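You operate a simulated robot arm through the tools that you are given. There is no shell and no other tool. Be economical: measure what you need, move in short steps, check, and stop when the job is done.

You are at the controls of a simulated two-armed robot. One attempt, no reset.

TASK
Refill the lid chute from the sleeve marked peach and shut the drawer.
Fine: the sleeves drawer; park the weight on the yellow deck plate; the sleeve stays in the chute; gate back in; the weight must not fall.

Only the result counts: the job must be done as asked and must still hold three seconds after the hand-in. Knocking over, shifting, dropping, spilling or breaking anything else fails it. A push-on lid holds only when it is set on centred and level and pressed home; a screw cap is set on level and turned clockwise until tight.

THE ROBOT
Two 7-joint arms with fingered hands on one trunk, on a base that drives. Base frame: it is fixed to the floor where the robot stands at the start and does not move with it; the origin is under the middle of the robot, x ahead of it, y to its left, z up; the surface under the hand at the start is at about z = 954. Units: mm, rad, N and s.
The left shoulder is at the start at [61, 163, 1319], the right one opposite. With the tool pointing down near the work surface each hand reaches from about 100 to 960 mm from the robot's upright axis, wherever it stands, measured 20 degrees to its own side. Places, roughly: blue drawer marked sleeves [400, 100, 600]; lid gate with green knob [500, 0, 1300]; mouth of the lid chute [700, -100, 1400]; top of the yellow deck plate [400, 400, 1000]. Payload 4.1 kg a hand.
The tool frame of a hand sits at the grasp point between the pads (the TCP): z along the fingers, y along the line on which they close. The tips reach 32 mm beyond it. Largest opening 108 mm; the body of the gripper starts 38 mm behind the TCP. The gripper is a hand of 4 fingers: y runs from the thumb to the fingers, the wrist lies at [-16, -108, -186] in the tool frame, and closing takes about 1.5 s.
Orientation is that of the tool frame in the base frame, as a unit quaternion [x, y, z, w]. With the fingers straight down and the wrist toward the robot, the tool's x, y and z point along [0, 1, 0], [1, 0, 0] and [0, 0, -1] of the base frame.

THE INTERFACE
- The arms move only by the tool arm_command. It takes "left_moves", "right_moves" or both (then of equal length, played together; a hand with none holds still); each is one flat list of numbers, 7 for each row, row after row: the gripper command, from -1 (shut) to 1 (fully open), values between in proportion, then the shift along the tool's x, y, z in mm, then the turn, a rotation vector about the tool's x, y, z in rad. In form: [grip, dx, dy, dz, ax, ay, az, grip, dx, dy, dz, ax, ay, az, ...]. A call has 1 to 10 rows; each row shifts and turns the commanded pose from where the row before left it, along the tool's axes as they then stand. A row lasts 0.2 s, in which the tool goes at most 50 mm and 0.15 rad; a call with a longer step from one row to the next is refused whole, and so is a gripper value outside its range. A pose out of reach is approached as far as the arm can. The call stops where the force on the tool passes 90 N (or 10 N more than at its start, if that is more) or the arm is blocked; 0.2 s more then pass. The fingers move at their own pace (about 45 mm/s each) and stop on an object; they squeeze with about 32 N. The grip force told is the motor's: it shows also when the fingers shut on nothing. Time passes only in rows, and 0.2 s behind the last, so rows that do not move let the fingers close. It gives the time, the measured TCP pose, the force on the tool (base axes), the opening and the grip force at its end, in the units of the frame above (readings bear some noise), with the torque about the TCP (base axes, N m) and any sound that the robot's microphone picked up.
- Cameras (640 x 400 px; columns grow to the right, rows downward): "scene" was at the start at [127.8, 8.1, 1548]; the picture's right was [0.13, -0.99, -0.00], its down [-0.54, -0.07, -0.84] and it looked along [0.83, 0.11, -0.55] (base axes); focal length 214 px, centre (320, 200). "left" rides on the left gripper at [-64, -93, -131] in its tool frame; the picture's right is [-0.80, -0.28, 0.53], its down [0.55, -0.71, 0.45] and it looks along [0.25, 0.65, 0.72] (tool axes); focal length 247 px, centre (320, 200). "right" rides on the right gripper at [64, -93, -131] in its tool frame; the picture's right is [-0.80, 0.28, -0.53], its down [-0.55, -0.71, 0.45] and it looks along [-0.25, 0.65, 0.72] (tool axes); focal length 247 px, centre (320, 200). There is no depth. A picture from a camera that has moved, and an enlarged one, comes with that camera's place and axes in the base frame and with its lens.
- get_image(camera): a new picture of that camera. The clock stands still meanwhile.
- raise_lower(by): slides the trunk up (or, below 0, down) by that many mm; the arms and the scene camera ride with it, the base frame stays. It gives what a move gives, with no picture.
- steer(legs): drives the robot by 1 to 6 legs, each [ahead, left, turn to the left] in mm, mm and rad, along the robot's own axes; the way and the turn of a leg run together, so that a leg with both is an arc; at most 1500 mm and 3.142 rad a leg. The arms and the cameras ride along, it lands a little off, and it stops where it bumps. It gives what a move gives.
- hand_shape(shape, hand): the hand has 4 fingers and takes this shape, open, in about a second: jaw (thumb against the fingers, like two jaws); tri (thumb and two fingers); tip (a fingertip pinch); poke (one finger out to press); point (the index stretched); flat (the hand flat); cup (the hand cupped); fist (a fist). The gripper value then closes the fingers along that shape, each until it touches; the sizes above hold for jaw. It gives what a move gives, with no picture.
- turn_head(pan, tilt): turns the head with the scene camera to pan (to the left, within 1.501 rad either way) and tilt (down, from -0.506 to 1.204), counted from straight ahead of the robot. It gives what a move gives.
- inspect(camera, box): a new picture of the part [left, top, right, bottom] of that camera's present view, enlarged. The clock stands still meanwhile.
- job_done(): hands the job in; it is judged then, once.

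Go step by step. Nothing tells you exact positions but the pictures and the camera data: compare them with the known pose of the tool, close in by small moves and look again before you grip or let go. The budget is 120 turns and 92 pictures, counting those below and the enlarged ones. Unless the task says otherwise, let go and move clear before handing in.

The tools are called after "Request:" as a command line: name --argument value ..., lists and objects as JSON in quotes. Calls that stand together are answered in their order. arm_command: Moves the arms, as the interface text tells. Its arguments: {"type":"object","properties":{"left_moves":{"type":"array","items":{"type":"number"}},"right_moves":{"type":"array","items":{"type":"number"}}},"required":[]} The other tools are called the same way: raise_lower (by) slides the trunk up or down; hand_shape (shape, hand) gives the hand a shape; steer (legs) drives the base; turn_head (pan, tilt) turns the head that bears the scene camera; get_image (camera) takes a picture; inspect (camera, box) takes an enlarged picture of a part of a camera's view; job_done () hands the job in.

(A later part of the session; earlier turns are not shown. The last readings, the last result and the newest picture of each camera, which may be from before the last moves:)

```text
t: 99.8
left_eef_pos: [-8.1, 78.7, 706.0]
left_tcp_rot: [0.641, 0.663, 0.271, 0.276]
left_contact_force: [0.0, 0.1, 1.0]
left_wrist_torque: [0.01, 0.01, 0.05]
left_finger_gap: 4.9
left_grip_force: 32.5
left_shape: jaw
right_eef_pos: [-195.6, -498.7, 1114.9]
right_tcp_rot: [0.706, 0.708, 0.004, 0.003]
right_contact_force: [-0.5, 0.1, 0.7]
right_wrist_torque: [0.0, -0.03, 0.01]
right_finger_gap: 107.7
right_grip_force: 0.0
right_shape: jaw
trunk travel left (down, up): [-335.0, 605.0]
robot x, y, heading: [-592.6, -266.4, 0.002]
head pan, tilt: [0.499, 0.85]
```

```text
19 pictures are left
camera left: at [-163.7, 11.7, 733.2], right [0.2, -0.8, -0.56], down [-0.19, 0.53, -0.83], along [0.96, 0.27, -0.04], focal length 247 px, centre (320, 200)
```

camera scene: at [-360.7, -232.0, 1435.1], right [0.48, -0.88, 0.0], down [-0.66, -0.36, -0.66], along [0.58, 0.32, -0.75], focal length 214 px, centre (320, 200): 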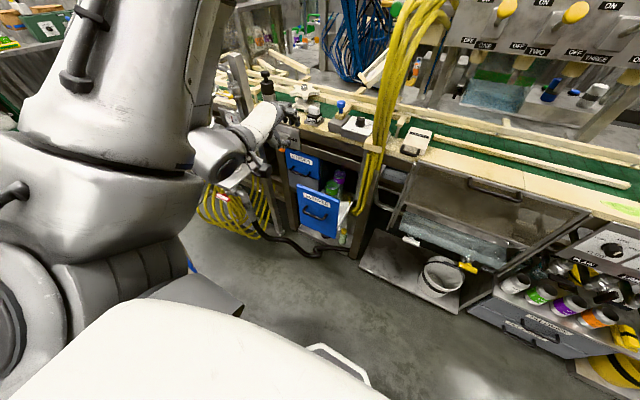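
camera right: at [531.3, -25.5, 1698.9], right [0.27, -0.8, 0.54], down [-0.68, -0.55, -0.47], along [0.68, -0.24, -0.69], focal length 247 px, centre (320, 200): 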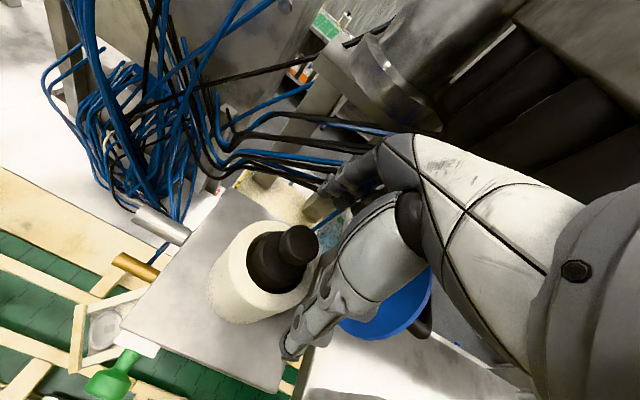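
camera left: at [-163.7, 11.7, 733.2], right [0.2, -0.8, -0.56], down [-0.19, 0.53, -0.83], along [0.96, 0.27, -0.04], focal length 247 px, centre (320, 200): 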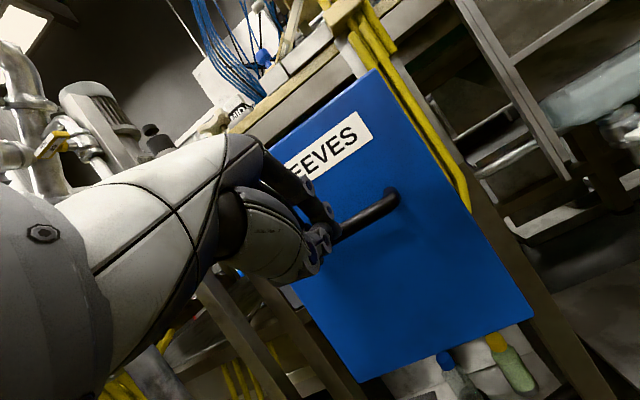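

The bar is still at the fingertips, so the drawer came along (about 310 mm). Release, back out, raise and look into it.

Request:
arm_command --left_moves '[-0.2, 0, 0, 0, 0, 0, 0, -0.2, 0, 0, 0, 0, 0, 0, -0.2, 0, 0, 0, 0, 0, 0, -0.2, 0, 0, -25, 0, 0, 0, -0.2, 0, 0, -30, 0, 0, 0, -0.2, 0, -20, -30, 0, 0, 0]'

Request:
raise_lower --by 400

Request:
inspect --camera "scene" --box '[280, 80, 420, 240]'

```text
t: 101.2
left_eef_pos: [-85.3, 76.0, 749.4]
left_tcp_rot: [0.642, 0.662, 0.269, 0.278]
left_contact_force: [-0.5, -0.4, -0.3]
left_wrist_torque: [-0.04, -0.07, -0.04]
left_finger_gap: 43.0
left_grip_force: 0.1
left_shape: jaw
right_eef_pos: [-197.3, -496.3, 1114.8]
right_tcp_rot: [0.705, 0.709, 0.003, 0.006]
right_contact_force: [-0.9, 0.9, 1.2]
right_wrist_torque: [-0.08, -0.07, -0.03]
right_finger_gap: 107.8
right_grip_force: 0.0
right_shape: jaw
trunk travel left (down, up): [-335.0, 605.0]
robot x, y, heading: [-596.3, -271.5, -0.004]
head pan, tilt: [0.499, 0.85]
```

```text
t: 105.0
left_eef_pos: [-82.3, 77.4, 1148.7]
left_tcp_rot: [0.642, 0.662, 0.27, 0.277]
left_contact_force: [0.4, 0.0, -0.7]
left_wrist_torque: [0.0, 0.0, -0.02]
left_finger_gap: 42.9
left_grip_force: 0.0
left_shape: jaw
right_eef_pos: [-195.3, -499.2, 1513.2]
right_tcp_rot: [0.706, 0.709, 0.001, 0.003]
right_contact_force: [0.6, -0.7, -0.4]
right_wrist_torque: [-0.02, 0.02, -0.01]
right_finger_gap: 107.9
right_grip_force: 0.1
right_shape: jaw
trunk travel left (down, up): [-735.0, 205.0]
robot x, y, heading: [-594.4, -268.3, 0.0]
head pan, tilt: [0.499, 0.85]
```

```text
2.50 times, centred on (350, 160) of scene
camera zoom: at [-473.7, -232.2, 1435.0], right [0.48, -0.88, 0.0], down [-0.66, -0.36, -0.66], along [0.58, 0.32, -0.75], focal length 536 px, centre (245, 300)
```

zoom: 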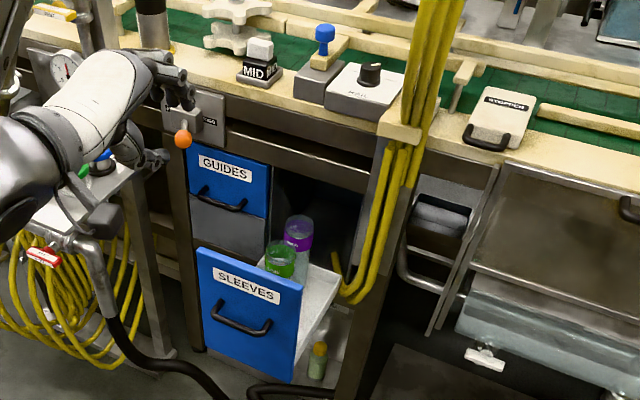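

Only green and purple are visible from here; I'll turn the left hand camera to look down into the drawer.

Request:
arm_command --left_moves '[0, 0, 0, 0, 0.15, 0, 0, 0, 0, 0, 0, 0.15, 0, 0, 0, 0, 0, 0, 0.15, 0, 0, 0, 0, 0, 0, 0.15, 0, 0, 0, 0, 0, 0, 0.15, 0, 0]'

Request:
get_image --camera "left"

```text
t: 106.2
left_eef_pos: [-82.5, 83.0, 1146.8]
left_tcp_rot: [0.69, 0.723, 0.004, 0.026]
left_contact_force: [-0.2, -0.9, -0.4]
left_wrist_torque: [0.0, -0.01, -0.02]
left_finger_gap: 53.9
left_grip_force: 0.1
left_shape: jaw
right_eef_pos: [-192.8, -500.5, 1512.9]
right_tcp_rot: [0.706, 0.709, 0.002, 0.002]
right_contact_force: [0.6, 0.2, -0.5]
right_wrist_torque: [0.02, 0.0, -0.01]
right_finger_gap: 107.8
right_grip_force: 0.3
right_shape: jaw
trunk travel left (down, up): [-735.0, 205.0]
robot x, y, heading: [-590.9, -271.9, -0.004]
head pan, tilt: [0.499, 0.85]
```

```text
17 pictures are left
camera left: at [-178.0, 19.8, 1277.0], right [-0.22, -0.83, -0.52], down [-0.71, 0.5, -0.5], along [0.67, 0.26, -0.7], focal length 247 px, centre (320, 200)
```

left: 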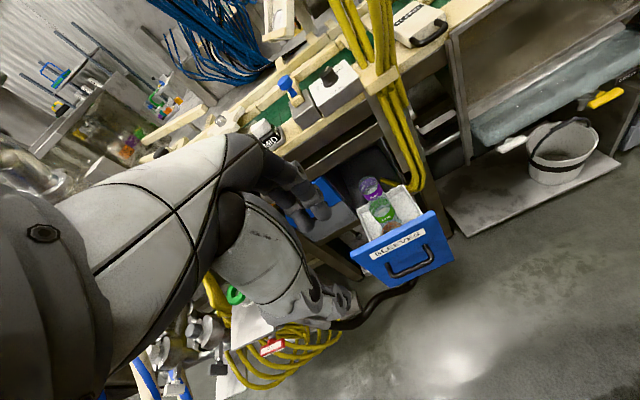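

Request:
inspect --camera "left" --box '[340, 160, 460, 290]'

```text
3.08 times, centred on (400, 225) of left
camera zoom: at [-178.0, 19.8, 1277.0], right [-0.22, -0.83, -0.52], down [-0.71, 0.5, -0.5], along [0.67, 0.26, -0.7], focal length 760 px, centre (74, 123)
```

zoom: 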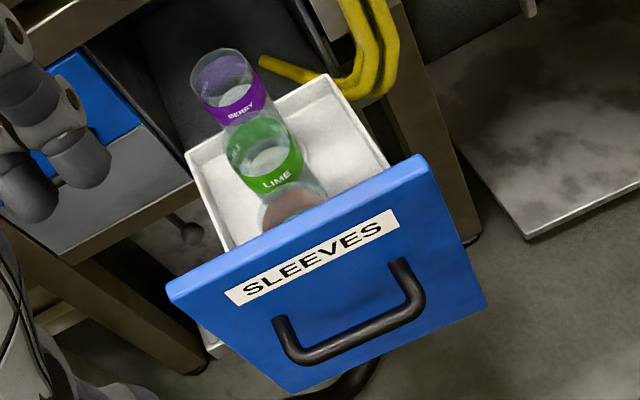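

The row is BERRY, LIME and, right behind the front panel, a third sleeve with peach lids at about (95, 61), rim near z 800. I'll yaw the left hand so it closes along y.

Request:
arm_command --left_moves '[0.6, 0, 0, 0, 0, 0, 0.15, 0.6, 0, 0, 0, 0, 0, 0.15, 0.6, 0, 0, 0, 0, 0, 0.15, 0.6, 0, 0, 0, 0, 0, 0.15, 0.6, 0, 0, 0, 0, 0, 0.15, 0.6, 0, 0, 0, 0, 0, 0.15, 0.6, 0, 0, 0, 0, 0, 0.15, 0.6, 0, 0, 0, 0, 0, 0.15, 0.6, 0, 0, 0, 0, 0, 0.15, 0.6, 0, 0, 0, 0, 0, 0.15]'

Request:
arm_command --left_moves '[0.6, 0, 0, 0, 0, 0, 0.12, 0.6, 35, 4, 10, 0, 0, 0, 0.6, 35, 4, 10, 0, 0, 0, 0.6, 35, 4, 10, 0, 0, 0, 0.6, 35, 4, 10, 0, 0, 0, 0.6, 35, 4, 10, 0, 0, 0]'

```text
t: 108.5
left_eef_pos: [-82.8, 76.9, 1148.0]
left_tcp_rot: [0.999, 0.049, 0.021, 0.011]
left_contact_force: [0.0, 0.2, -0.4]
left_wrist_torque: [0.02, 0.0, -0.03]
left_finger_gap: 86.4
left_grip_force: 0.0
left_shape: jaw
right_eef_pos: [-193.5, -499.4, 1514.7]
right_tcp_rot: [0.706, 0.708, 0.002, 0.002]
right_contact_force: [0.3, 0.0, 0.3]
right_wrist_torque: [-0.04, 0.02, -0.01]
right_finger_gap: 107.7
right_grip_force: 0.1
right_shape: jaw
trunk travel left (down, up): [-735.0, 205.0]
robot x, y, heading: [-595.6, -269.7, 0.0]
head pan, tilt: [0.499, 0.85]
```

```text
t: 109.8
left_eef_pos: [96.2, 53.1, 1105.3]
left_tcp_rot: [1.0, -0.012, 0.022, 0.009]
left_contact_force: [0.4, 0.6, 0.0]
left_wrist_torque: [-0.01, 0.03, -0.02]
left_finger_gap: 86.1
left_grip_force: 0.1
left_shape: jaw
right_eef_pos: [-192.7, -498.4, 1512.3]
right_tcp_rot: [0.705, 0.709, 0.002, 0.003]
right_contact_force: [-0.2, 0.4, 0.3]
right_wrist_torque: [-0.03, 0.0, 0.02]
right_finger_gap: 107.7
right_grip_force: 0.1
right_shape: jaw
trunk travel left (down, up): [-735.0, 205.0]
robot x, y, heading: [-593.0, -271.2, -0.0]
head pan, tilt: [0.499, 0.85]
```

Lower with the trunk and look.

Request:
raise_lower --by -190

Request:
get_image --camera "left"

```text
t: 111.9
left_eef_pos: [95.3, 51.4, 916.4]
left_tcp_rot: [1.0, -0.011, 0.022, 0.009]
left_contact_force: [0.8, 0.1, -0.2]
left_wrist_torque: [-0.04, -0.01, 0.0]
left_finger_gap: 85.9
left_grip_force: 0.0
left_shape: jaw
right_eef_pos: [-194.0, -498.6, 1323.0]
right_tcp_rot: [0.704, 0.71, 0.002, 0.003]
right_contact_force: [-0.2, -0.4, 0.4]
right_wrist_torque: [0.02, -0.01, 0.0]
right_finger_gap: 107.7
right_grip_force: 0.0
right_shape: jaw
trunk travel left (down, up): [-545.0, 395.0]
robot x, y, heading: [-591.1, -271.6, -0.002]
head pan, tilt: [0.499, 0.85]
```

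```text
15 pictures are left
camera left: at [27.6, 150.3, 1043.6], right [-0.77, 0.29, -0.57], down [0.58, 0.69, -0.43], along [0.27, -0.67, -0.7], focal length 247 px, centre (320, 200)
```

left: 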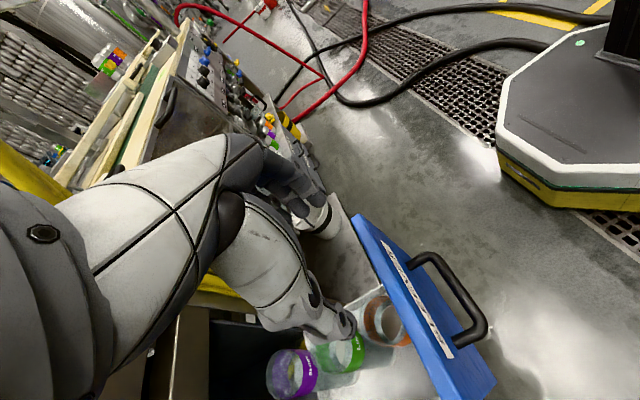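

The peach-rimmed sleeve is visible. Zooming for accuracy.

Request:
inspect --camera "left" --box '[240, 200, 480, 400]'

```text
2.00 times, centred on (360, 300) of left
camera zoom: at [27.6, 150.3, 1043.6], right [-0.77, 0.29, -0.57], down [0.58, 0.69, -0.43], along [0.27, -0.67, -0.7], focal length 494 px, centre (240, 0)
```

zoom: 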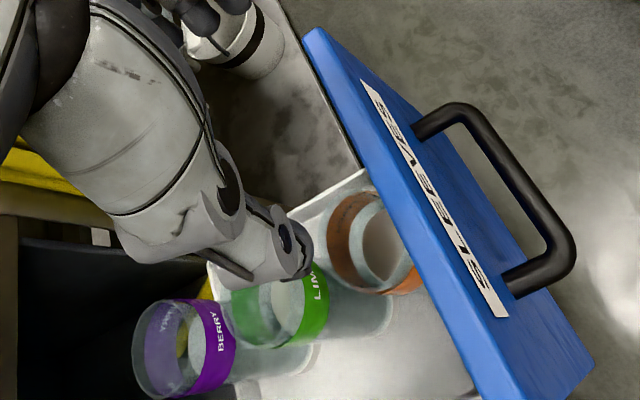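

Re-triangulating: panel top z≈800 at x≈85, peach sleeve at about (140, 68) with its rim near z 705. Shift over it, lower part-way, and check.

Request:
arm_command --left_moves '[0.6, 23, -8, 0, 0, 0, 0, 0.6, 23, -9, 0, 0, -0.04, 0]'

Request:
raise_lower --by -110

Request:
get_image --camera "left"

```text
t: 112.5
left_eef_pos: [140.3, 69.9, 918.2]
left_tcp_rot: [1.0, -0.011, 0.002, 0.009]
left_contact_force: [0.0, 0.4, -0.3]
left_wrist_torque: [-0.02, 0.0, 0.04]
left_finger_gap: 86.4
left_grip_force: 0.0
left_shape: jaw
right_eef_pos: [-195.2, -497.3, 1324.3]
right_tcp_rot: [0.705, 0.709, 0.002, 0.003]
right_contact_force: [0.2, 0.0, 1.2]
right_wrist_torque: [-0.05, 0.02, -0.02]
right_finger_gap: 107.8
right_grip_force: 0.0
right_shape: jaw
trunk travel left (down, up): [-545.0, 395.0]
robot x, y, heading: [-592.0, -269.8, -0.001]
head pan, tilt: [0.499, 0.85]
```

```text
t: 114.0
left_eef_pos: [140.5, 69.1, 808.4]
left_tcp_rot: [1.0, -0.011, 0.002, 0.009]
left_contact_force: [-0.1, -0.1, 0.7]
left_wrist_torque: [0.0, 0.02, -0.01]
left_finger_gap: 86.2
left_grip_force: 0.1
left_shape: jaw
right_eef_pos: [-195.4, -497.8, 1213.2]
right_tcp_rot: [0.706, 0.709, 0.002, 0.003]
right_contact_force: [-0.6, -0.2, 0.2]
right_wrist_torque: [0.02, -0.02, -0.01]
right_finger_gap: 108.1
right_grip_force: 0.0
right_shape: jaw
trunk travel left (down, up): [-435.0, 505.0]
robot x, y, heading: [-592.6, -270.3, 0.002]
head pan, tilt: [0.499, 0.85]
```

```text
13 pictures are left
camera left: at [78.7, 166.6, 939.3], right [-0.79, 0.29, -0.54], down [0.57, 0.69, -0.46], along [0.24, -0.67, -0.71], focal length 247 px, centre (320, 200)
```

left: 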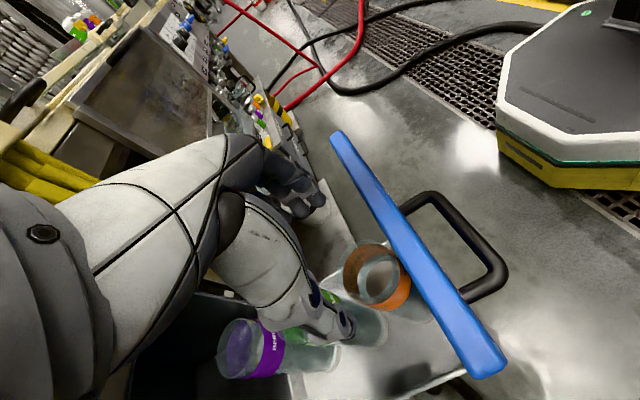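

Well centred over the peach sleeve. Lower onto it and close.

Request:
raise_lower --by -60

Request:
raise_lower --by -45

Request:
inspect --camera "left" --box '[220, 160, 460, 360]'

```text
t: 115.0
left_eef_pos: [139.1, 68.6, 749.7]
left_tcp_rot: [1.0, -0.011, 0.002, 0.009]
left_contact_force: [-1.2, 0.2, 0.3]
left_wrist_torque: [0.03, -0.01, -0.02]
left_finger_gap: 86.2
left_grip_force: 0.0
left_shape: jaw
right_eef_pos: [-194.5, -498.3, 1154.3]
right_tcp_rot: [0.705, 0.709, 0.002, 0.003]
right_contact_force: [-0.8, -0.3, -0.1]
right_wrist_torque: [-0.03, 0.0, 0.02]
right_finger_gap: 107.7
right_grip_force: 0.1
right_shape: jaw
trunk travel left (down, up): [-375.0, 565.0]
robot x, y, heading: [-589.2, -270.4, -0.004]
head pan, tilt: [0.499, 0.85]
```

```text
t: 115.8
left_eef_pos: [140.5, 68.9, 704.2]
left_tcp_rot: [1.0, -0.011, 0.001, 0.009]
left_contact_force: [-0.9, 0.4, 0.9]
left_wrist_torque: [-0.01, -0.01, 0.05]
left_finger_gap: 86.2
left_grip_force: 0.0
left_shape: jaw
right_eef_pos: [-193.5, -499.1, 1107.9]
right_tcp_rot: [0.706, 0.709, 0.003, 0.004]
right_contact_force: [-0.4, 0.2, -0.4]
right_wrist_torque: [-0.03, -0.01, 0.0]
right_finger_gap: 107.8
right_grip_force: 0.2
right_shape: jaw
trunk travel left (down, up): [-330.0, 610.0]
robot x, y, heading: [-592.2, -267.8, -0.002]
head pan, tilt: [0.499, 0.85]
```

```text
2.00 times, centred on (340, 260) of left
camera zoom: at [78.6, 166.6, 834.3], right [-0.79, 0.29, -0.54], down [0.57, 0.69, -0.46], along [0.24, -0.67, -0.71], focal length 494 px, centre (280, 80)
```

zoom: 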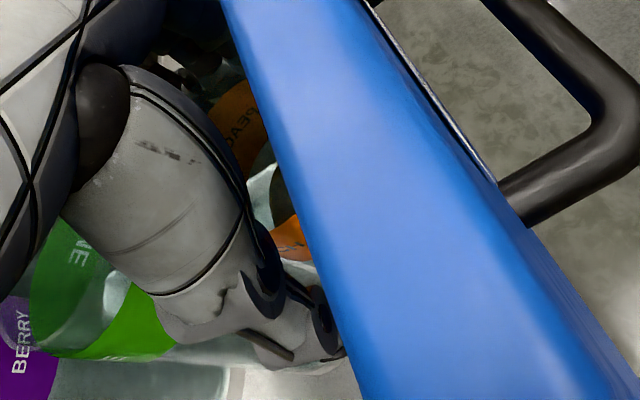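

The label reads PEACH and the fingers straddle it. Closing.

Request:
arm_command --left_moves '[-0.2, 0, 0, 0, 0, 0, 0, -1, 0, 0, 0, 0, 0, 0, -1, 0, 0, 0, 0, 0, 0, -1, 0, 0, 0, 0, 0, 0, -1, 0, 0, 0, 0, 0, 0]'

Request:
raise_lower --by 30

```text
t: 117.0
left_eef_pos: [139.2, 69.1, 703.5]
left_tcp_rot: [1.0, -0.012, 0.002, 0.009]
left_contact_force: [0.7, 0.9, -0.2]
left_wrist_torque: [0.02, -0.03, 0.0]
left_finger_gap: 48.9
left_grip_force: 32.0
left_shape: jaw
right_eef_pos: [-193.5, -498.7, 1108.1]
right_tcp_rot: [0.705, 0.709, 0.002, 0.003]
right_contact_force: [0.8, -0.3, 0.4]
right_wrist_torque: [0.03, -0.01, -0.03]
right_finger_gap: 107.9
right_grip_force: 0.1
right_shape: jaw
trunk travel left (down, up): [-330.0, 610.0]
robot x, y, heading: [-591.5, -266.0, -0.001]
head pan, tilt: [0.499, 0.85]
```

```text
t: 117.8
left_eef_pos: [140.6, 69.0, 733.5]
left_tcp_rot: [1.0, -0.012, 0.002, 0.009]
left_contact_force: [0.0, 0.5, -2.2]
left_wrist_torque: [-0.03, 0.01, 0.02]
left_finger_gap: 49.1
left_grip_force: 32.6
left_shape: jaw
right_eef_pos: [-193.9, -498.6, 1137.5]
right_tcp_rot: [0.705, 0.709, 0.002, 0.003]
right_contact_force: [-0.2, -0.5, -0.7]
right_wrist_torque: [-0.02, 0.0, 0.03]
right_finger_gap: 107.7
right_grip_force: 0.0
right_shape: jaw
trunk travel left (down, up): [-360.0, 580.0]
robot x, y, heading: [-590.5, -269.0, -0.002]
head pan, tilt: [0.499, 0.85]
```

Held: 49 mm gap and about 0.2 kg. Raise it clear of the drawer and look.

Request:
raise_lower --by 400

Request:
get_image --camera "scene"

```text
t: 121.6
left_eef_pos: [139.8, 68.2, 1134.5]
left_tcp_rot: [1.0, -0.011, 0.003, 0.009]
left_contact_force: [0.0, 0.5, -1.8]
left_wrist_torque: [-0.01, -0.02, 0.0]
left_finger_gap: 49.1
left_grip_force: 31.0
left_shape: jaw
right_eef_pos: [-195.0, -498.8, 1539.8]
right_tcp_rot: [0.705, 0.709, 0.002, 0.003]
right_contact_force: [-0.6, -1.0, 0.3]
right_wrist_torque: [0.01, 0.03, -0.01]
right_finger_gap: 107.7
right_grip_force: 0.1
right_shape: jaw
trunk travel left (down, up): [-760.0, 180.0]
robot x, y, heading: [-593.6, -272.1, -0.005]
head pan, tilt: [0.499, 0.85]
```

```text
11 pictures are left
camera scene: at [-473.3, -232.1, 1460.0], right [0.48, -0.88, 0.0], down [-0.66, -0.36, -0.66], along [0.58, 0.32, -0.75], focal length 214 px, centre (320, 200)
```

scene: 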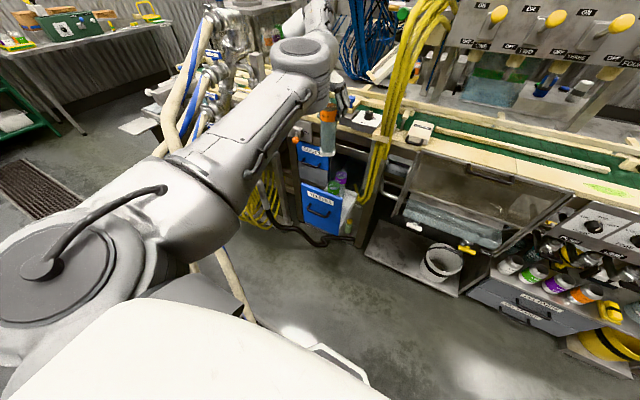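

The sleeve hangs well, with its bottom about 183 mm below the TCP. Next I close the drawer with the right hand: lift and retract the sleeve hand first, then shift the base left.

Request:
arm_command --left_moves '[-1, -25, 23, -27, 0, 0, 0, -1, -25, 23, -27, 0, 0, 0, -1, -25, 23, -27, 0, 0, 0, -1, -25, 23, -27, 0, 0, 0, -1, -25, 23, -27, 0, 0, 0, -1, -25, 23, -27, 0, 0, 0]'

Request:
hand_shape --hand "right" --shape "fist"

Request:
steer --legs '[[0, 250, 0]]'

```text
t: 123.2
left_eef_pos: [-9.7, -40.6, 1254.9]
left_tcp_rot: [0.999, 0.01, -0.041, 0.016]
left_contact_force: [0.9, 0.4, -2.3]
left_wrist_torque: [0.0, -0.01, 0.02]
left_finger_gap: 49.1
left_grip_force: 31.7
left_shape: jaw
right_eef_pos: [-192.1, -497.5, 1538.0]
right_tcp_rot: [0.705, 0.709, 0.001, 0.003]
right_contact_force: [-0.4, 0.8, -0.7]
right_wrist_torque: [0.01, 0.04, 0.01]
right_finger_gap: 107.8
right_grip_force: 0.0
right_shape: jaw
trunk travel left (down, up): [-760.0, 180.0]
robot x, y, heading: [-591.5, -267.6, 0.001]
head pan, tilt: [0.499, 0.85]
stopped in row 6 (left hand): the arm was blocked; the commanded pose is now the measured one
```

```text
t: 124.1
left_eef_pos: [-11.2, -40.7, 1256.2]
left_tcp_rot: [0.999, 0.011, -0.041, 0.014]
left_contact_force: [0.0, -0.7, -1.8]
left_wrist_torque: [0.01, 0.0, 0.04]
left_finger_gap: 48.9
left_grip_force: 31.9
left_shape: jaw
right_eef_pos: [-195.0, -499.0, 1538.9]
right_tcp_rot: [0.705, 0.709, 0.003, 0.002]
right_contact_force: [-0.3, -0.3, 0.4]
right_wrist_torque: [0.0, 0.02, -0.04]
right_finger_gap: 0.0
right_grip_force: 0.1
right_shape: fist
trunk travel left (down, up): [-760.0, 180.0]
robot x, y, heading: [-594.8, -270.4, 0.005]
head pan, tilt: [0.499, 0.85]
```

```text
t: 125.9
left_eef_pos: [-9.8, 204.8, 1256.9]
left_tcp_rot: [0.999, 0.008, -0.04, 0.014]
left_contact_force: [0.0, -0.1, -0.7]
left_wrist_torque: [-0.01, 0.0, 0.0]
left_finger_gap: 49.0
left_grip_force: 31.9
left_shape: jaw
right_eef_pos: [-193.5, -250.8, 1538.5]
right_tcp_rot: [0.707, 0.707, 0.003, 0.003]
right_contact_force: [-0.4, -0.4, 1.0]
right_wrist_torque: [-0.03, -0.02, 0.04]
right_finger_gap: 0.2
right_grip_force: 0.0
right_shape: fist
trunk travel left (down, up): [-760.0, 180.0]
robot x, y, heading: [-595.0, -14.5, -0.004]
head pan, tilt: [0.499, 0.85]
```

The left arm met something (possibly my own other arm). Let me see both arms before moving the right one.

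Request:
turn_head --pan 0.1 --tilt 0.6

Request:
get_image --camera "scene"

```text
t: 126.8
left_eef_pos: [-9.4, 207.3, 1255.2]
left_tcp_rot: [0.999, 0.009, -0.042, 0.015]
left_contact_force: [-0.1, 1.1, -1.4]
left_wrist_torque: [0.04, -0.01, 0.06]
left_finger_gap: 48.7
left_grip_force: 32.2
left_shape: jaw
right_eef_pos: [-194.7, -247.4, 1537.8]
right_tcp_rot: [0.707, 0.707, 0.002, 0.003]
right_contact_force: [-0.5, 0.1, -0.5]
right_wrist_torque: [-0.01, -0.03, -0.04]
right_finger_gap: 0.1
right_grip_force: 0.1
right_shape: fist
trunk travel left (down, up): [-760.0, 180.0]
robot x, y, heading: [-594.0, -13.4, -0.007]
head pan, tilt: [0.099, 0.6]
```

```text
10 pictures are left
camera scene: at [-453.7, -9.5, 1480.9], right [0.1, -1.0, 0.0], down [-0.56, -0.05, -0.82], along [0.82, 0.08, -0.57], focal length 214 px, centre (320, 200)
```

scene: 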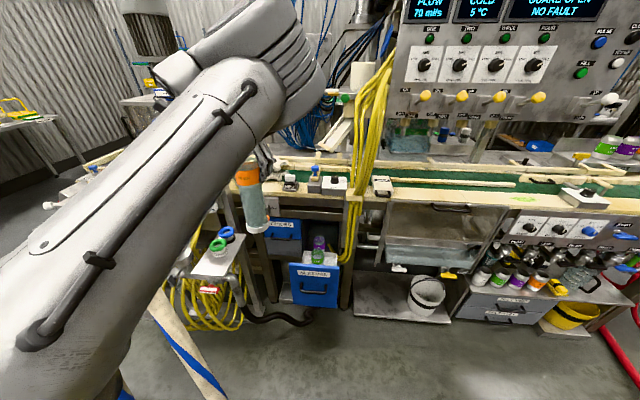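

The left elbow is high; the right hand's way down on the right is free. Lowering the right fist.

Request:
arm_command --right_moves '[0, 0, 0, 49, 0, 0, 0, 0, 0, 0, 49, 0, 0, 0, 0, 0, 0, 49, 0, 0, 0, 0, 0, 0, 49, 0, 0, 0, 0, 0, 0, 49, 0, 0, 0, 0, 0, 0, 49, 0, 0, 0, 0, 0, 0, 49, 0, 0, 0, 0, 0, 0, 49, 0, 0, 0, 0, 0, 0, 49, 0, 0, 0, 0, 0, 0, 49, 0, 0, 0]'

Request:
arm_command --right_moves '[0, 0, 0, 49, 0, 0, 0, 0, 0, 0, 49, 0, 0, 0, 0, 0, 0, 49, 0, 0, 0, 0, 0, 0, 49, 0, 0, 0, 0, 0, 0, 49, 0, 0, 0, 0, 0, 0, 40, 0, 0, 0]'

Request:
arm_command --right_moves '[0, 40, 20, 0, 0, 0, 0, 0, 40, 20, 0, 0, 0, 0, 0, 40, 20, 0, 0, 0, 0, 0, 40, 20, 0, 0, 0, 0, 0, 40, 20, 0, 0, 0, 0, 0, 40, 20, 0, 0, 0, 0, 0, 40, 20, 0, 0, 0, 0, 0, 35, 20, 0, 0, 0, 0]'

```text
t: 129.0
left_eef_pos: [-9.0, 207.5, 1254.1]
left_tcp_rot: [0.999, 0.008, -0.042, 0.015]
left_contact_force: [0.1, -0.7, -2.4]
left_wrist_torque: [0.0, 0.02, -0.01]
left_finger_gap: 49.3
left_grip_force: 31.9
left_shape: jaw
right_eef_pos: [-135.7, -267.7, 1318.6]
right_tcp_rot: [0.707, 0.707, 0.002, 0.002]
right_contact_force: [0.4, 0.2, -0.2]
right_wrist_torque: [-0.03, -0.01, 0.0]
right_finger_gap: 0.0
right_grip_force: 0.1
right_shape: fist
right hand out of reach, approached as far as the arm can: row 4, 5, 6, 7, 8, 9, 10
trunk travel left (down, up): [-760.0, 180.0]
robot x, y, heading: [-587.5, -16.4, -0.003]
head pan, tilt: [0.099, 0.6]
```

```text
t: 130.4
left_eef_pos: [-9.5, 208.3, 1255.8]
left_tcp_rot: [0.999, 0.008, -0.042, 0.014]
left_contact_force: [0.6, -0.2, -1.5]
left_wrist_torque: [-0.02, -0.02, 0.01]
left_finger_gap: 48.8
left_grip_force: 31.8
left_shape: jaw
right_eef_pos: [-71.9, -280.8, 1107.9]
right_tcp_rot: [0.706, 0.708, 0.001, 0.003]
right_contact_force: [0.5, -0.1, -0.6]
right_wrist_torque: [-0.02, -0.03, -0.03]
right_finger_gap: 0.1
right_grip_force: 0.0
right_shape: fist
right hand out of reach, approached as far as the arm can: row 1, 2, 3, 4, 5
trunk travel left (down, up): [-760.0, 180.0]
robot x, y, heading: [-593.8, -18.3, -0.006]
head pan, tilt: [0.099, 0.6]
```

```text
t: 132.2
left_eef_pos: [-8.7, 208.2, 1255.2]
left_tcp_rot: [0.999, 0.008, -0.042, 0.016]
left_contact_force: [-0.2, 0.4, -2.1]
left_wrist_torque: [-0.02, -0.05, 0.0]
left_finger_gap: 49.0
left_grip_force: 32.0
left_shape: jaw
right_eef_pos: [89.9, 38.5, 1107.7]
right_tcp_rot: [0.707, 0.707, 0.001, 0.003]
right_contact_force: [0.1, -0.1, 0.9]
right_wrist_torque: [-0.04, 0.0, -0.01]
right_finger_gap: 0.0
right_grip_force: 0.0
right_shape: fist
trunk travel left (down, up): [-760.0, 180.0]
robot x, y, heading: [-594.8, -21.4, 0.002]
head pan, tilt: [0.099, 0.6]
```

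The right hand ended above the drawer; I'll drive back so it is in front of the panel, then descend.

Request:
steer --legs '[[-150, 0, 0]]'

Request:
arm_command --right_moves '[0, 14, 0, 45, 0, 0, 0, 0, 14, 0, 45, 0, 0, 0, 0, 0, 0, 49, 0, 0, 0, 0, 0, 0, 49, 0, 0, 0, 0, 0, 0, 49, 0, 0, 0, 0, 0, 0, 49, 0, 0, 0, 0, 0, 0, 49, 0, 0, 0, 0, 0, 0, 20, 0, 0, 0]'

Request:
turn_head --pan 0.0 --tilt 0.8

Request:
get_image --camera "scene"

```text
t: 133.1
left_eef_pos: [-32.0, 207.5, 1256.0]
left_tcp_rot: [0.999, 0.009, -0.04, 0.015]
left_contact_force: [-0.9, 0.4, -1.1]
left_wrist_torque: [0.01, -0.02, 0.03]
left_finger_gap: 49.1
left_grip_force: 31.5
left_shape: jaw
right_eef_pos: [68.3, 35.9, 1110.3]
right_tcp_rot: [0.706, 0.708, 0.003, 0.004]
right_contact_force: [-0.3, 1.1, -1.0]
right_wrist_torque: [-0.01, 0.02, -0.03]
right_finger_gap: 0.2
right_grip_force: 0.2
right_shape: fist
trunk travel left (down, up): [-760.0, 180.0]
robot x, y, heading: [-606.8, -21.0, -0.007]
head pan, tilt: [0.099, 0.6]
stopped in leg 1: the robot was blocked; the commanded pose is now the measured one
```

```text
t: 134.8
left_eef_pos: [-34.3, 205.0, 1257.0]
left_tcp_rot: [0.999, 0.008, -0.04, 0.015]
left_contact_force: [-0.3, -0.8, -3.6]
left_wrist_torque: [-0.02, -0.03, 0.01]
left_finger_gap: 49.0
left_grip_force: 31.6
left_shape: jaw
right_eef_pos: [80.8, 67.6, 799.7]
right_tcp_rot: [0.704, 0.709, 0.023, 0.02]
right_contact_force: [-0.8, -10.4, 33.3]
right_wrist_torque: [0.33, -0.52, -0.17]
right_finger_gap: 0.0
right_grip_force: 0.0
right_shape: fist
trunk travel left (down, up): [-760.0, 180.0]
robot x, y, heading: [-611.7, -17.1, -0.006]
head pan, tilt: [0.099, 0.6]
stopped in row 8 (right hand): the force on the tool passed its limit at 107 N (the readings are from after the stop); the commanded pose is now the measured one
```

```text
t: 135.5
left_eef_pos: [-33.8, 203.5, 1258.9]
left_tcp_rot: [0.999, 0.008, -0.04, 0.013]
left_contact_force: [0.6, 0.3, -1.0]
left_wrist_torque: [0.02, -0.03, 0.0]
left_finger_gap: 48.9
left_grip_force: 32.4
left_shape: jaw
right_eef_pos: [80.0, 68.5, 799.6]
right_tcp_rot: [0.703, 0.71, 0.023, 0.018]
right_contact_force: [1.6, -6.1, 46.1]
right_wrist_torque: [0.45, -0.67, -0.16]
right_finger_gap: 0.0
right_grip_force: 0.1
right_shape: fist
trunk travel left (down, up): [-760.0, 180.0]
robot x, y, heading: [-611.3, -20.5, -0.009]
head pan, tilt: [0.0, 0.799]
```

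```text
9 pictures are left
camera scene: at [-486.9, -21.7, 1465.1], right [-0.01, -1.0, 0.0], down [-0.71, 0.0, -0.7], along [0.7, 0.0, -0.71], focal length 214 px, centre (320, 200)
```

scene: 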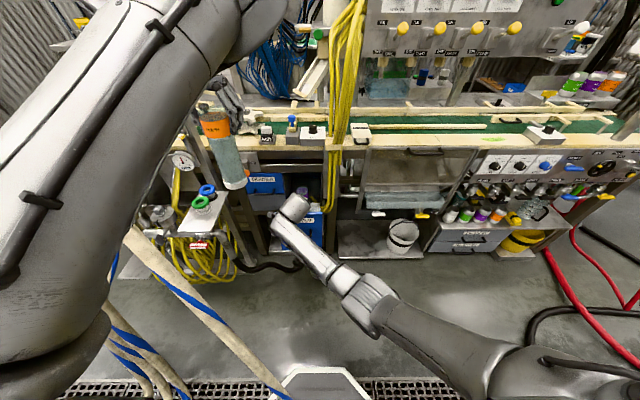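

The base was blocked behind me and the fist came down on the panel's top edge. Lift it right away and pull the hand back.

Request:
arm_command --right_moves '[0, 0, 0, -25, 0, 0, 0, 0, 0, -5, -20, 0, 0, 0, 0, 0, -40, 0, 0, 0, 0, 0, 0, -40, 0, 0, 0, 0, 0, 0, -40, 0, 0, 0, 0]'

```text
t: 136.5
left_eef_pos: [-27.8, 204.9, 1254.1]
left_tcp_rot: [0.999, 0.008, -0.042, 0.016]
left_contact_force: [0.5, -0.8, -2.1]
left_wrist_torque: [0.04, -0.04, 0.02]
left_finger_gap: 49.0
left_grip_force: 31.7
left_shape: jaw
right_eef_pos: [41.8, -41.4, 814.8]
right_tcp_rot: [0.723, 0.684, -0.025, 0.095]
right_contact_force: [-0.3, -0.2, 0.2]
right_wrist_torque: [0.0, 0.0, 0.01]
right_finger_gap: 0.0
right_grip_force: 0.0
right_shape: fist
trunk travel left (down, up): [-760.0, 180.0]
robot x, y, heading: [-610.2, -18.0, -0.001]
head pan, tilt: [0.0, 0.799]
stopped in row 5 (right hand): the arm was blocked; the commanded pose is now the measured one
```

Request:
arm_command --right_moves '[0, 0, 0, -20, 0, 0, 0, 0, 0, -35, 0, 0, 0, 0, 0, 0, -35, 0, 0, 0, 0]'

Request:
get_image --camera "scene"

```text
t: 137.5
left_eef_pos: [-28.4, 208.1, 1255.6]
left_tcp_rot: [0.999, 0.008, -0.042, 0.016]
left_contact_force: [0.3, -0.1, -1.7]
left_wrist_torque: [0.0, -0.02, 0.0]
left_finger_gap: 49.2
left_grip_force: 31.8
left_shape: jaw
right_eef_pos: [-22.7, -95.4, 807.4]
right_tcp_rot: [0.723, 0.674, -0.063, 0.137]
right_contact_force: [0.7, -0.2, 0.3]
right_wrist_torque: [0.0, -0.01, 0.02]
right_finger_gap: 0.0
right_grip_force: 0.0
right_shape: fist
trunk travel left (down, up): [-760.0, 180.0]
robot x, y, heading: [-607.1, -15.5, -0.006]
head pan, tilt: [0.0, 0.799]
stopped in row 3 (right hand): the arm was blocked; the commanded pose is now the measured one
```

```text
8 pictures are left
camera scene: at [-480.1, -19.5, 1464.1], right [-0.01, -1.0, 0.0], down [-0.72, 0.0, -0.7], along [0.7, 0.0, -0.72], focal length 214 px, centre (320, 200)
```

scene: 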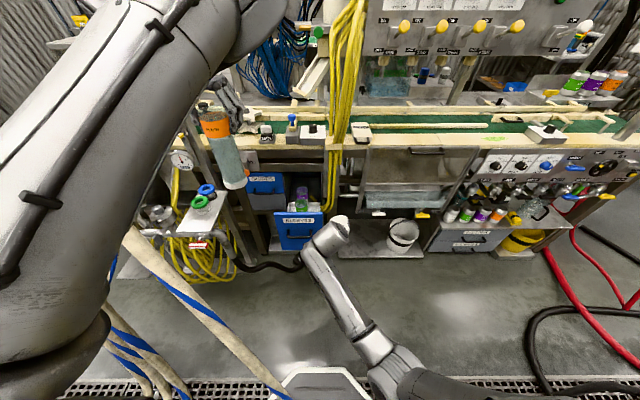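

The fist is now in front and to the right of the panel. Move it left to the middle of the panel, a bit lower.

Request:
arm_command --right_moves '[0, 43, -3, 3, 0, 0, 0, 0, 43, -3, 3, 0, 0, 0, 0, 43, 0, 3, 0, 0, 0, 0, 43, 0, 2, 0, 0, 0]'

```text
t: 138.2
left_eef_pos: [-27.2, 206.2, 1253.4]
left_tcp_rot: [0.999, 0.007, -0.042, 0.017]
left_contact_force: [0.5, 0.3, -1.9]
left_wrist_torque: [0.04, -0.03, -0.01]
left_finger_gap: 49.0
left_grip_force: 32.4
left_shape: jaw
right_eef_pos: [-18.4, -116.8, 735.0]
right_tcp_rot: [0.72, 0.653, -0.128, 0.196]
right_contact_force: [0.4, -0.2, 0.1]
right_wrist_torque: [0.03, 0.01, -0.01]
right_finger_gap: 0.1
right_grip_force: 0.2
right_shape: fist
trunk travel left (down, up): [-760.0, 180.0]
robot x, y, heading: [-612.8, -21.0, 0.0]
head pan, tilt: [0.0, 0.799]
stopped in row 3 (right hand): the arm was blocked; the commanded pose is now the measured one
```

The right arm is at its limit, so I'll rotate the base slightly left to bring the fist in front of the panel.

Request:
steer --legs '[[0, 0, 0.27]]'

Request:
inspect --camera "scene" --box '[160, 60, 480, 300]'

```text
t: 139.5
left_eef_pos: [-109.3, 354.5, 1254.2]
left_tcp_rot: [0.989, 0.144, -0.04, 0.021]
left_contact_force: [-0.4, 0.3, -2.9]
left_wrist_torque: [0.03, -0.01, 0.0]
left_finger_gap: 48.9
left_grip_force: 31.9
left_shape: jaw
right_eef_pos: [-13.4, 45.5, 735.2]
right_tcp_rot: [0.625, 0.745, -0.101, 0.211]
right_contact_force: [0.3, -0.1, 0.3]
right_wrist_torque: [0.01, 0.0, -0.02]
right_finger_gap: 0.2
right_grip_force: 0.1
right_shape: fist
trunk travel left (down, up): [-760.0, 180.0]
robot x, y, heading: [-609.8, -14.9, 0.264]
head pan, tilt: [0.0, 0.799]
```

```text
1.67 times, centred on (320, 180) of scene
camera zoom: at [-484.3, 15.6, 1464.1], right [0.26, -0.96, 0.0], down [-0.69, -0.19, -0.7], along [0.67, 0.18, -0.72], focal length 358 px, centre (320, 233)
```

zoom: 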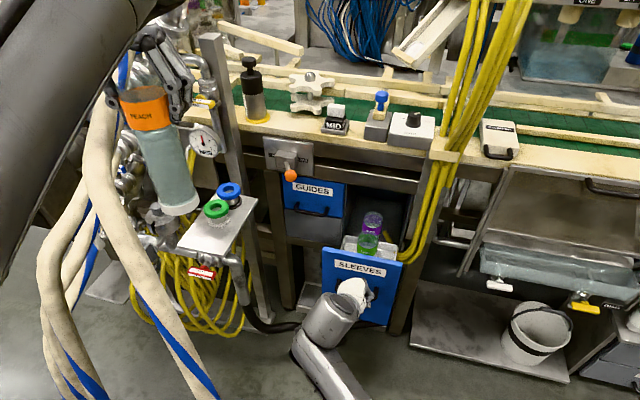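

The fist is in place. The sleeve hand is near the hanging hoses, so before driving I'll move it to the right and up.

Request:
arm_command --left_moves '[-1, 2.5, 40, -14, 0, 0, 0, -1, 2.5, 40, -14, 0, 0, 0, -1, 2.5, 40, -14, 0, 0, 0, -1, 2.5, 40, -14, 0, 0, 0]'

```text
t: 140.5
left_eef_pos: [-60.3, 305.5, 1258.3]
left_tcp_rot: [0.968, 0.218, -0.088, 0.083]
left_contact_force: [-0.6, 0.3, -1.7]
left_wrist_torque: [0.03, 0.01, 0.02]
left_finger_gap: 48.9
left_grip_force: 32.0
left_shape: jaw
right_eef_pos: [-12.1, 45.6, 734.4]
right_tcp_rot: [0.625, 0.745, -0.101, 0.212]
right_contact_force: [0.0, -0.9, 0.0]
right_wrist_torque: [-0.02, 0.02, 0.01]
right_finger_gap: 0.0
right_grip_force: 0.0
right_shape: fist
trunk travel left (down, up): [-760.0, 180.0]
robot x, y, heading: [-608.2, -13.8, 0.259]
head pan, tilt: [0.0, 0.799]
stopped in row 4 (left hand): the arm was blocked; the commanded pose is now the measured one
```

Request:
arm_command --left_moves '[-1, 31, 25, -12, 0, 0, 0, -1, 31, 25, -12, 0, 0, 0, -1, 31, 25, -12, 0, 0, 0]'

Request:
arm_command --left_moves '[-1, 10, 35, -12, 0, 0, 0, -1, 10, 35, -12, 0, 0, 0, -1, 10, 35, -12, 0, 0, 0]'

```text
t: 141.3
left_eef_pos: [57.4, 284.2, 1283.6]
left_tcp_rot: [0.969, 0.217, -0.088, 0.082]
left_contact_force: [0.5, -0.3, -1.4]
left_wrist_torque: [0.03, 0.0, -0.05]
left_finger_gap: 48.7
left_grip_force: 32.0
left_shape: jaw
right_eef_pos: [-12.7, 46.0, 734.8]
right_tcp_rot: [0.625, 0.744, -0.101, 0.212]
right_contact_force: [-0.5, -0.1, 0.4]
right_wrist_torque: [-0.02, 0.0, -0.03]
right_finger_gap: 0.0
right_grip_force: 0.0
right_shape: fist
trunk travel left (down, up): [-760.0, 180.0]
robot x, y, heading: [-609.1, -19.3, 0.266]
head pan, tilt: [0.0, 0.799]
```

```text
t: 142.1
left_eef_pos: [99.4, 253.4, 1311.3]
left_tcp_rot: [0.965, 0.234, -0.08, 0.091]
left_contact_force: [-0.2, 0.1, -2.0]
left_wrist_torque: [0.05, -0.02, -0.02]
left_finger_gap: 48.8
left_grip_force: 31.7
left_shape: jaw
left hand out of reach, approached as far as the arm can: row 2, 3
right_eef_pos: [-13.3, 44.2, 735.6]
right_tcp_rot: [0.625, 0.745, -0.1, 0.211]
right_contact_force: [-1.5, -0.7, -0.4]
right_wrist_torque: [-0.02, -0.02, -0.01]
right_finger_gap: 0.3
right_grip_force: 0.0
right_shape: fist
trunk travel left (down, up): [-760.0, 180.0]
robot x, y, heading: [-612.1, -18.5, 0.266]
head pan, tilt: [0.0, 0.799]
```

To keep the base clear of the hose on the left, I'll shift right about 110 mm and then turn a bit more left, so the fist stays in front of the panel.

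Request:
steer --legs '[[-29, -106, 0], [0, 0, 0.2]]'

```text
t: 144.0
left_eef_pos: [29.1, 282.1, 1311.4]
left_tcp_rot: [0.936, 0.331, -0.07, 0.097]
left_contact_force: [0.9, -0.2, -1.7]
left_wrist_torque: [0.04, -0.01, -0.02]
left_finger_gap: 49.0
left_grip_force: 32.0
left_shape: jaw
right_eef_pos: [-39.1, 53.0, 735.3]
right_tcp_rot: [0.546, 0.804, -0.079, 0.221]
right_contact_force: [-0.1, -0.8, 0.0]
right_wrist_torque: [-0.03, -0.01, -0.01]
right_finger_gap: 0.0
right_grip_force: 0.0
right_shape: fist
trunk travel left (down, up): [-760.0, 180.0]
robot x, y, heading: [-612.5, -133.7, 0.472]
head pan, tilt: [0.0, 0.799]
```

Now push: drive in the world +x direction by 200 mm first.

Request:
steer --legs '[[178, -91, 0]]'

Request:
get_image --camera "scene"

```text
t: 145.6
left_eef_pos: [230.1, 280.1, 1311.3]
left_tcp_rot: [0.936, 0.33, -0.07, 0.098]
left_contact_force: [0.6, 0.1, -1.6]
left_wrist_torque: [0.04, 0.01, 0.04]
left_finger_gap: 48.9
left_grip_force: 31.8
left_shape: jaw
right_eef_pos: [161.7, 52.8, 734.8]
right_tcp_rot: [0.546, 0.804, -0.08, 0.222]
right_contact_force: [-0.3, 0.1, -0.2]
right_wrist_torque: [0.02, 0.02, -0.02]
right_finger_gap: 0.1
right_grip_force: 0.0
right_shape: fist
trunk travel left (down, up): [-760.0, 180.0]
robot x, y, heading: [-410.1, -131.3, 0.468]
head pan, tilt: [0.0, 0.799]
```

```text
6 pictures are left
camera scene: at [-294.0, -72.1, 1464.1], right [0.45, -0.89, 0.0], down [-0.64, -0.32, -0.7], along [0.62, 0.32, -0.72], focal length 214 px, centre (320, 200)
```

scene: 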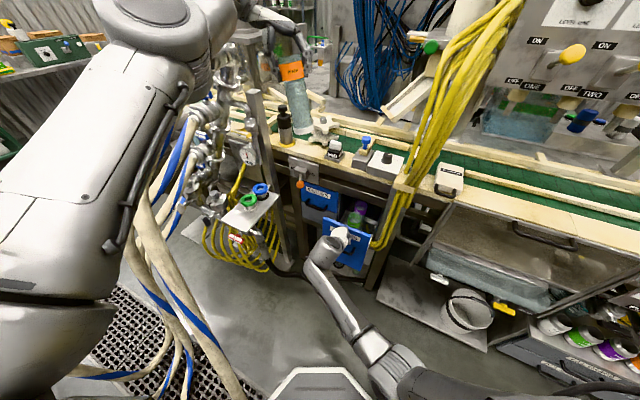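

The drawer is closing well and nothing else is in the way. Push the rest until it stops.

Request:
steer --legs '[[134, -68, 0]]'

Request:
steer --legs '[[22, -11, 0]]'

Request:
steer --legs '[[18, -9, 0]]'

```text
t: 147.0
left_eef_pos: [380.7, 284.6, 1311.9]
left_tcp_rot: [0.936, 0.331, -0.069, 0.098]
left_contact_force: [1.2, 0.0, -2.2]
left_wrist_torque: [0.04, 0.04, -0.01]
left_finger_gap: 49.0
left_grip_force: 31.7
left_shape: jaw
right_eef_pos: [313.3, 54.1, 734.7]
right_tcp_rot: [0.547, 0.804, -0.079, 0.221]
right_contact_force: [-1.1, -0.8, 0.7]
right_wrist_torque: [-0.02, 0.02, 0.0]
right_finger_gap: 0.2
right_grip_force: 0.1
right_shape: fist
trunk travel left (down, up): [-760.0, 180.0]
robot x, y, heading: [-261.1, -129.1, 0.473]
head pan, tilt: [0.0, 0.799]
```

```text
t: 147.9
left_eef_pos: [401.4, 283.7, 1311.5]
left_tcp_rot: [0.936, 0.331, -0.071, 0.099]
left_contact_force: [0.8, 0.8, -1.8]
left_wrist_torque: [0.05, 0.0, 0.0]
left_finger_gap: 48.8
left_grip_force: 31.9
left_shape: jaw
right_eef_pos: [329.7, 57.4, 734.8]
right_tcp_rot: [0.544, 0.805, -0.079, 0.222]
right_contact_force: [-12.3, -0.1, 4.2]
right_wrist_torque: [-0.05, -0.5, -0.02]
right_finger_gap: 0.0
right_grip_force: 0.0
right_shape: fist
trunk travel left (down, up): [-760.0, 180.0]
robot x, y, heading: [-239.8, -129.7, 0.472]
head pan, tilt: [0.0, 0.799]
stopped in leg 1: the force on the tool passed its limit at 121 N (the readings are from after the stop); the commanded pose is now the measured one
```

```text
t: 148.8
left_eef_pos: [406.3, 285.3, 1313.2]
left_tcp_rot: [0.935, 0.333, -0.07, 0.1]
left_contact_force: [-0.6, -0.2, -1.7]
left_wrist_torque: [0.06, -0.01, -0.02]
left_finger_gap: 48.7
left_grip_force: 31.7
left_shape: jaw
right_eef_pos: [331.1, 56.8, 732.2]
right_tcp_rot: [0.541, 0.807, -0.084, 0.22]
right_contact_force: [-34.2, -0.6, 10.4]
right_wrist_torque: [0.04, -2.32, 0.11]
right_finger_gap: 0.0
right_grip_force: 0.2
right_shape: fist
trunk travel left (down, up): [-760.0, 180.0]
robot x, y, heading: [-225.7, -124.4, 0.474]
head pan, tilt: [0.0, 0.799]
stopped in leg 1: the force on the tool passed its limit at 112 N (the readings are from after the stop); the commanded pose is now the measured one
```

The drawer is fully shut (stopped at its end). Back off and lift the right hand up out of the way.

Request:
steer --legs '[[-134, 68, 0]]'

Request:
arm_command --right_moves '[0, 0, 0, -49, 0, 0, 0, 0, 0, 0, -49, 0, 0, 0, 0, 0, 0, -49, 0, 0, 0, 0, 0, 0, -49, 0, 0, 0, 0, 0, 0, -49, 0, 0, 0, 0, 0, 0, -49, 0, 0, 0, 0, 0, 0, -49, 0, 0, 0, 0, 0, 0, -49, 0, 0, 0, 0, 0, 0, -49, 0, 0, 0, 0, 0, 0, -49, 0, 0, 0]'

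```text
t: 150.1
left_eef_pos: [265.7, 284.5, 1309.1]
left_tcp_rot: [0.935, 0.333, -0.072, 0.098]
left_contact_force: [0.6, 0.1, -2.5]
left_wrist_torque: [0.05, 0.03, -0.03]
left_finger_gap: 49.1
left_grip_force: 32.1
left_shape: jaw
right_eef_pos: [187.5, 55.0, 728.5]
right_tcp_rot: [0.541, 0.808, -0.086, 0.218]
right_contact_force: [0.1, -0.1, -0.7]
right_wrist_torque: [-0.01, 0.01, 0.01]
right_finger_gap: 0.0
right_grip_force: 0.0
right_shape: fist
trunk travel left (down, up): [-760.0, 180.0]
robot x, y, heading: [-374.4, -130.2, 0.472]
head pan, tilt: [0.0, 0.799]
```

```text
t: 150.8
left_eef_pos: [263.8, 285.3, 1309.2]
left_tcp_rot: [0.935, 0.333, -0.072, 0.099]
left_contact_force: [0.3, -1.2, -1.8]
left_wrist_torque: [0.04, -0.04, -0.02]
left_finger_gap: 48.9
left_grip_force: 31.6
left_shape: jaw
right_eef_pos: [204.8, 7.0, 799.8]
right_tcp_rot: [0.538, 0.777, -0.136, 0.296]
right_contact_force: [-0.2, -0.1, 0.6]
right_wrist_torque: [0.03, 0.02, 0.0]
right_finger_gap: 0.1
right_grip_force: 0.1
right_shape: fist
trunk travel left (down, up): [-760.0, 180.0]
robot x, y, heading: [-379.0, -129.3, 0.476]
head pan, tilt: [0.0, 0.799]
stopped in row 3 (right hand): the arm was blocked; the commanded pose is now the measured one
```

The right arm is awkwardly folded. I'll back up further and turn straight, then unfold it in free space.

Request:
steer --legs '[[-134, 68, 0], [0, 0, -0.474]]'

Request:
arm_command --right_moves '[0, 0, 40, -20, 0, 0, 0, 0, 0, 40, -20, 0, 0, 0, 0, 0, 20, -40, 0, 0, 0, 0, 0, 0, -45, 0, 0, 0, 0, 0, 0, -45, 0, 0, 0]'

```text
t: 153.6
left_eef_pos: [232.6, -54.5, 1309.7]
left_tcp_rot: [0.987, 0.102, -0.093, 0.079]
left_contact_force: [-0.1, 0.0, -3.2]
left_wrist_torque: [0.02, -0.03, 0.03]
left_finger_gap: 48.9
left_grip_force: 32.0
left_shape: jaw
right_eef_pos: [52.4, -273.2, 800.7]
right_tcp_rot: [0.706, 0.63, -0.202, 0.254]
right_contact_force: [0.0, -0.9, -0.3]
right_wrist_torque: [-0.02, -0.02, 0.0]
right_finger_gap: 0.0
right_grip_force: 0.0
right_shape: fist
trunk travel left (down, up): [-760.0, 180.0]
robot x, y, heading: [-530.0, -126.9, -0.003]
head pan, tilt: [0.0, 0.799]
```

```text
t: 154.8
left_eef_pos: [231.7, -54.4, 1309.3]
left_tcp_rot: [0.987, 0.103, -0.093, 0.079]
left_contact_force: [-0.3, -0.6, -1.3]
left_wrist_torque: [0.03, -0.03, 0.01]
left_finger_gap: 49.2
left_grip_force: 32.0
left_shape: jaw
right_eef_pos: [168.8, -272.1, 934.0]
right_tcp_rot: [0.716, 0.581, -0.244, 0.3]
right_contact_force: [-0.1, 0.3, -0.5]
right_wrist_torque: [-0.02, -0.02, 0.0]
right_finger_gap: 0.2
right_grip_force: 0.0
right_shape: fist
trunk travel left (down, up): [-760.0, 180.0]
robot x, y, heading: [-526.2, -132.3, -0.004]
head pan, tilt: [0.0, 0.799]
stopped in row 5 (right hand): the arm was blocked; the commanded pose is now the measured one
```

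Request:
arm_command --right_moves '[0, -40, 9, -7, 0, 0, 0, 0, -40, 9, -7, 0, 0, 0, 0, -40, 9, -7, 0, 0, 0, 0, -40, 9, -7, 0, 0, 0, 0, -40, 9, -7, 0, 0, 0, 0, -40, 9, -7, 0, 0, 0, 0, -40, 0, -20, 0, 0, 0, 0, -40, 0, -20, 0, 0, 0]'

```text
t: 156.6
left_eef_pos: [231.4, -55.8, 1309.9]
left_tcp_rot: [0.987, 0.102, -0.093, 0.079]
left_contact_force: [0.7, -0.1, -1.5]
left_wrist_torque: [0.03, -0.04, 0.0]
left_finger_gap: 48.7
left_grip_force: 31.9
left_shape: jaw
right_eef_pos: [155.1, -440.2, 1224.0]
right_tcp_rot: [0.716, 0.582, -0.246, 0.298]
right_contact_force: [0.6, -0.3, 0.1]
right_wrist_torque: [0.0, -0.04, -0.01]
right_finger_gap: 0.2
right_grip_force: 0.0
right_shape: fist
trunk travel left (down, up): [-760.0, 180.0]
robot x, y, heading: [-524.0, -129.5, -0.006]
head pan, tilt: [0.0, 0.799]
```

Request:
arm_command --right_moves '[0, -31, 6, -31, 0, 0, 0, 0, -31, 6, -31, 0, 0, 0, 0, -31, 6, -31, 0, 0, 0, 0, -31, 6, -31, 0, 0, 0, 0, -31, 6, -31, 0, 0, 0, 0, -5, -45, -5, 0, 0, 0, 0, -5, -45, -5, 0, 0, 0, 0, -5, -45, -5, 0, 0, 0, 0, -5, -45, -5, 0, 0, 0, 0, -5, -45, -5, 0, 0, 0]'

Request:
raise_lower --by 170

```text
t: 158.8
left_eef_pos: [230.7, -53.6, 1311.0]
left_tcp_rot: [0.987, 0.101, -0.093, 0.08]
left_contact_force: [-0.1, 0.2, -1.0]
left_wrist_torque: [0.01, -0.06, 0.02]
left_finger_gap: 48.7
left_grip_force: 31.6
left_shape: jaw
right_eef_pos: [-75.2, -406.0, 1445.4]
right_tcp_rot: [0.715, 0.582, -0.244, 0.3]
right_contact_force: [-0.7, 0.4, 0.1]
right_wrist_torque: [0.01, -0.02, -0.01]
right_finger_gap: 0.0
right_grip_force: 0.0
right_shape: fist
trunk travel left (down, up): [-760.0, 180.0]
robot x, y, heading: [-526.0, -130.4, 0.001]
head pan, tilt: [0.0, 0.799]
```

```text
t: 160.7
left_eef_pos: [232.9, -55.7, 1479.5]
left_tcp_rot: [0.987, 0.102, -0.093, 0.079]
left_contact_force: [1.0, -0.4, -1.6]
left_wrist_torque: [0.04, -0.05, 0.0]
left_finger_gap: 48.6
left_grip_force: 32.0
left_shape: jaw
right_eef_pos: [-72.0, -405.8, 1614.8]
right_tcp_rot: [0.716, 0.582, -0.245, 0.299]
right_contact_force: [-0.2, 0.3, -0.1]
right_wrist_torque: [0.01, 0.01, -0.04]
right_finger_gap: 0.0
right_grip_force: 0.0
right_shape: fist
trunk travel left (down, up): [-930.0, 10.0]
robot x, y, heading: [-527.6, -132.1, -0.001]
head pan, tilt: [0.0, 0.799]
```

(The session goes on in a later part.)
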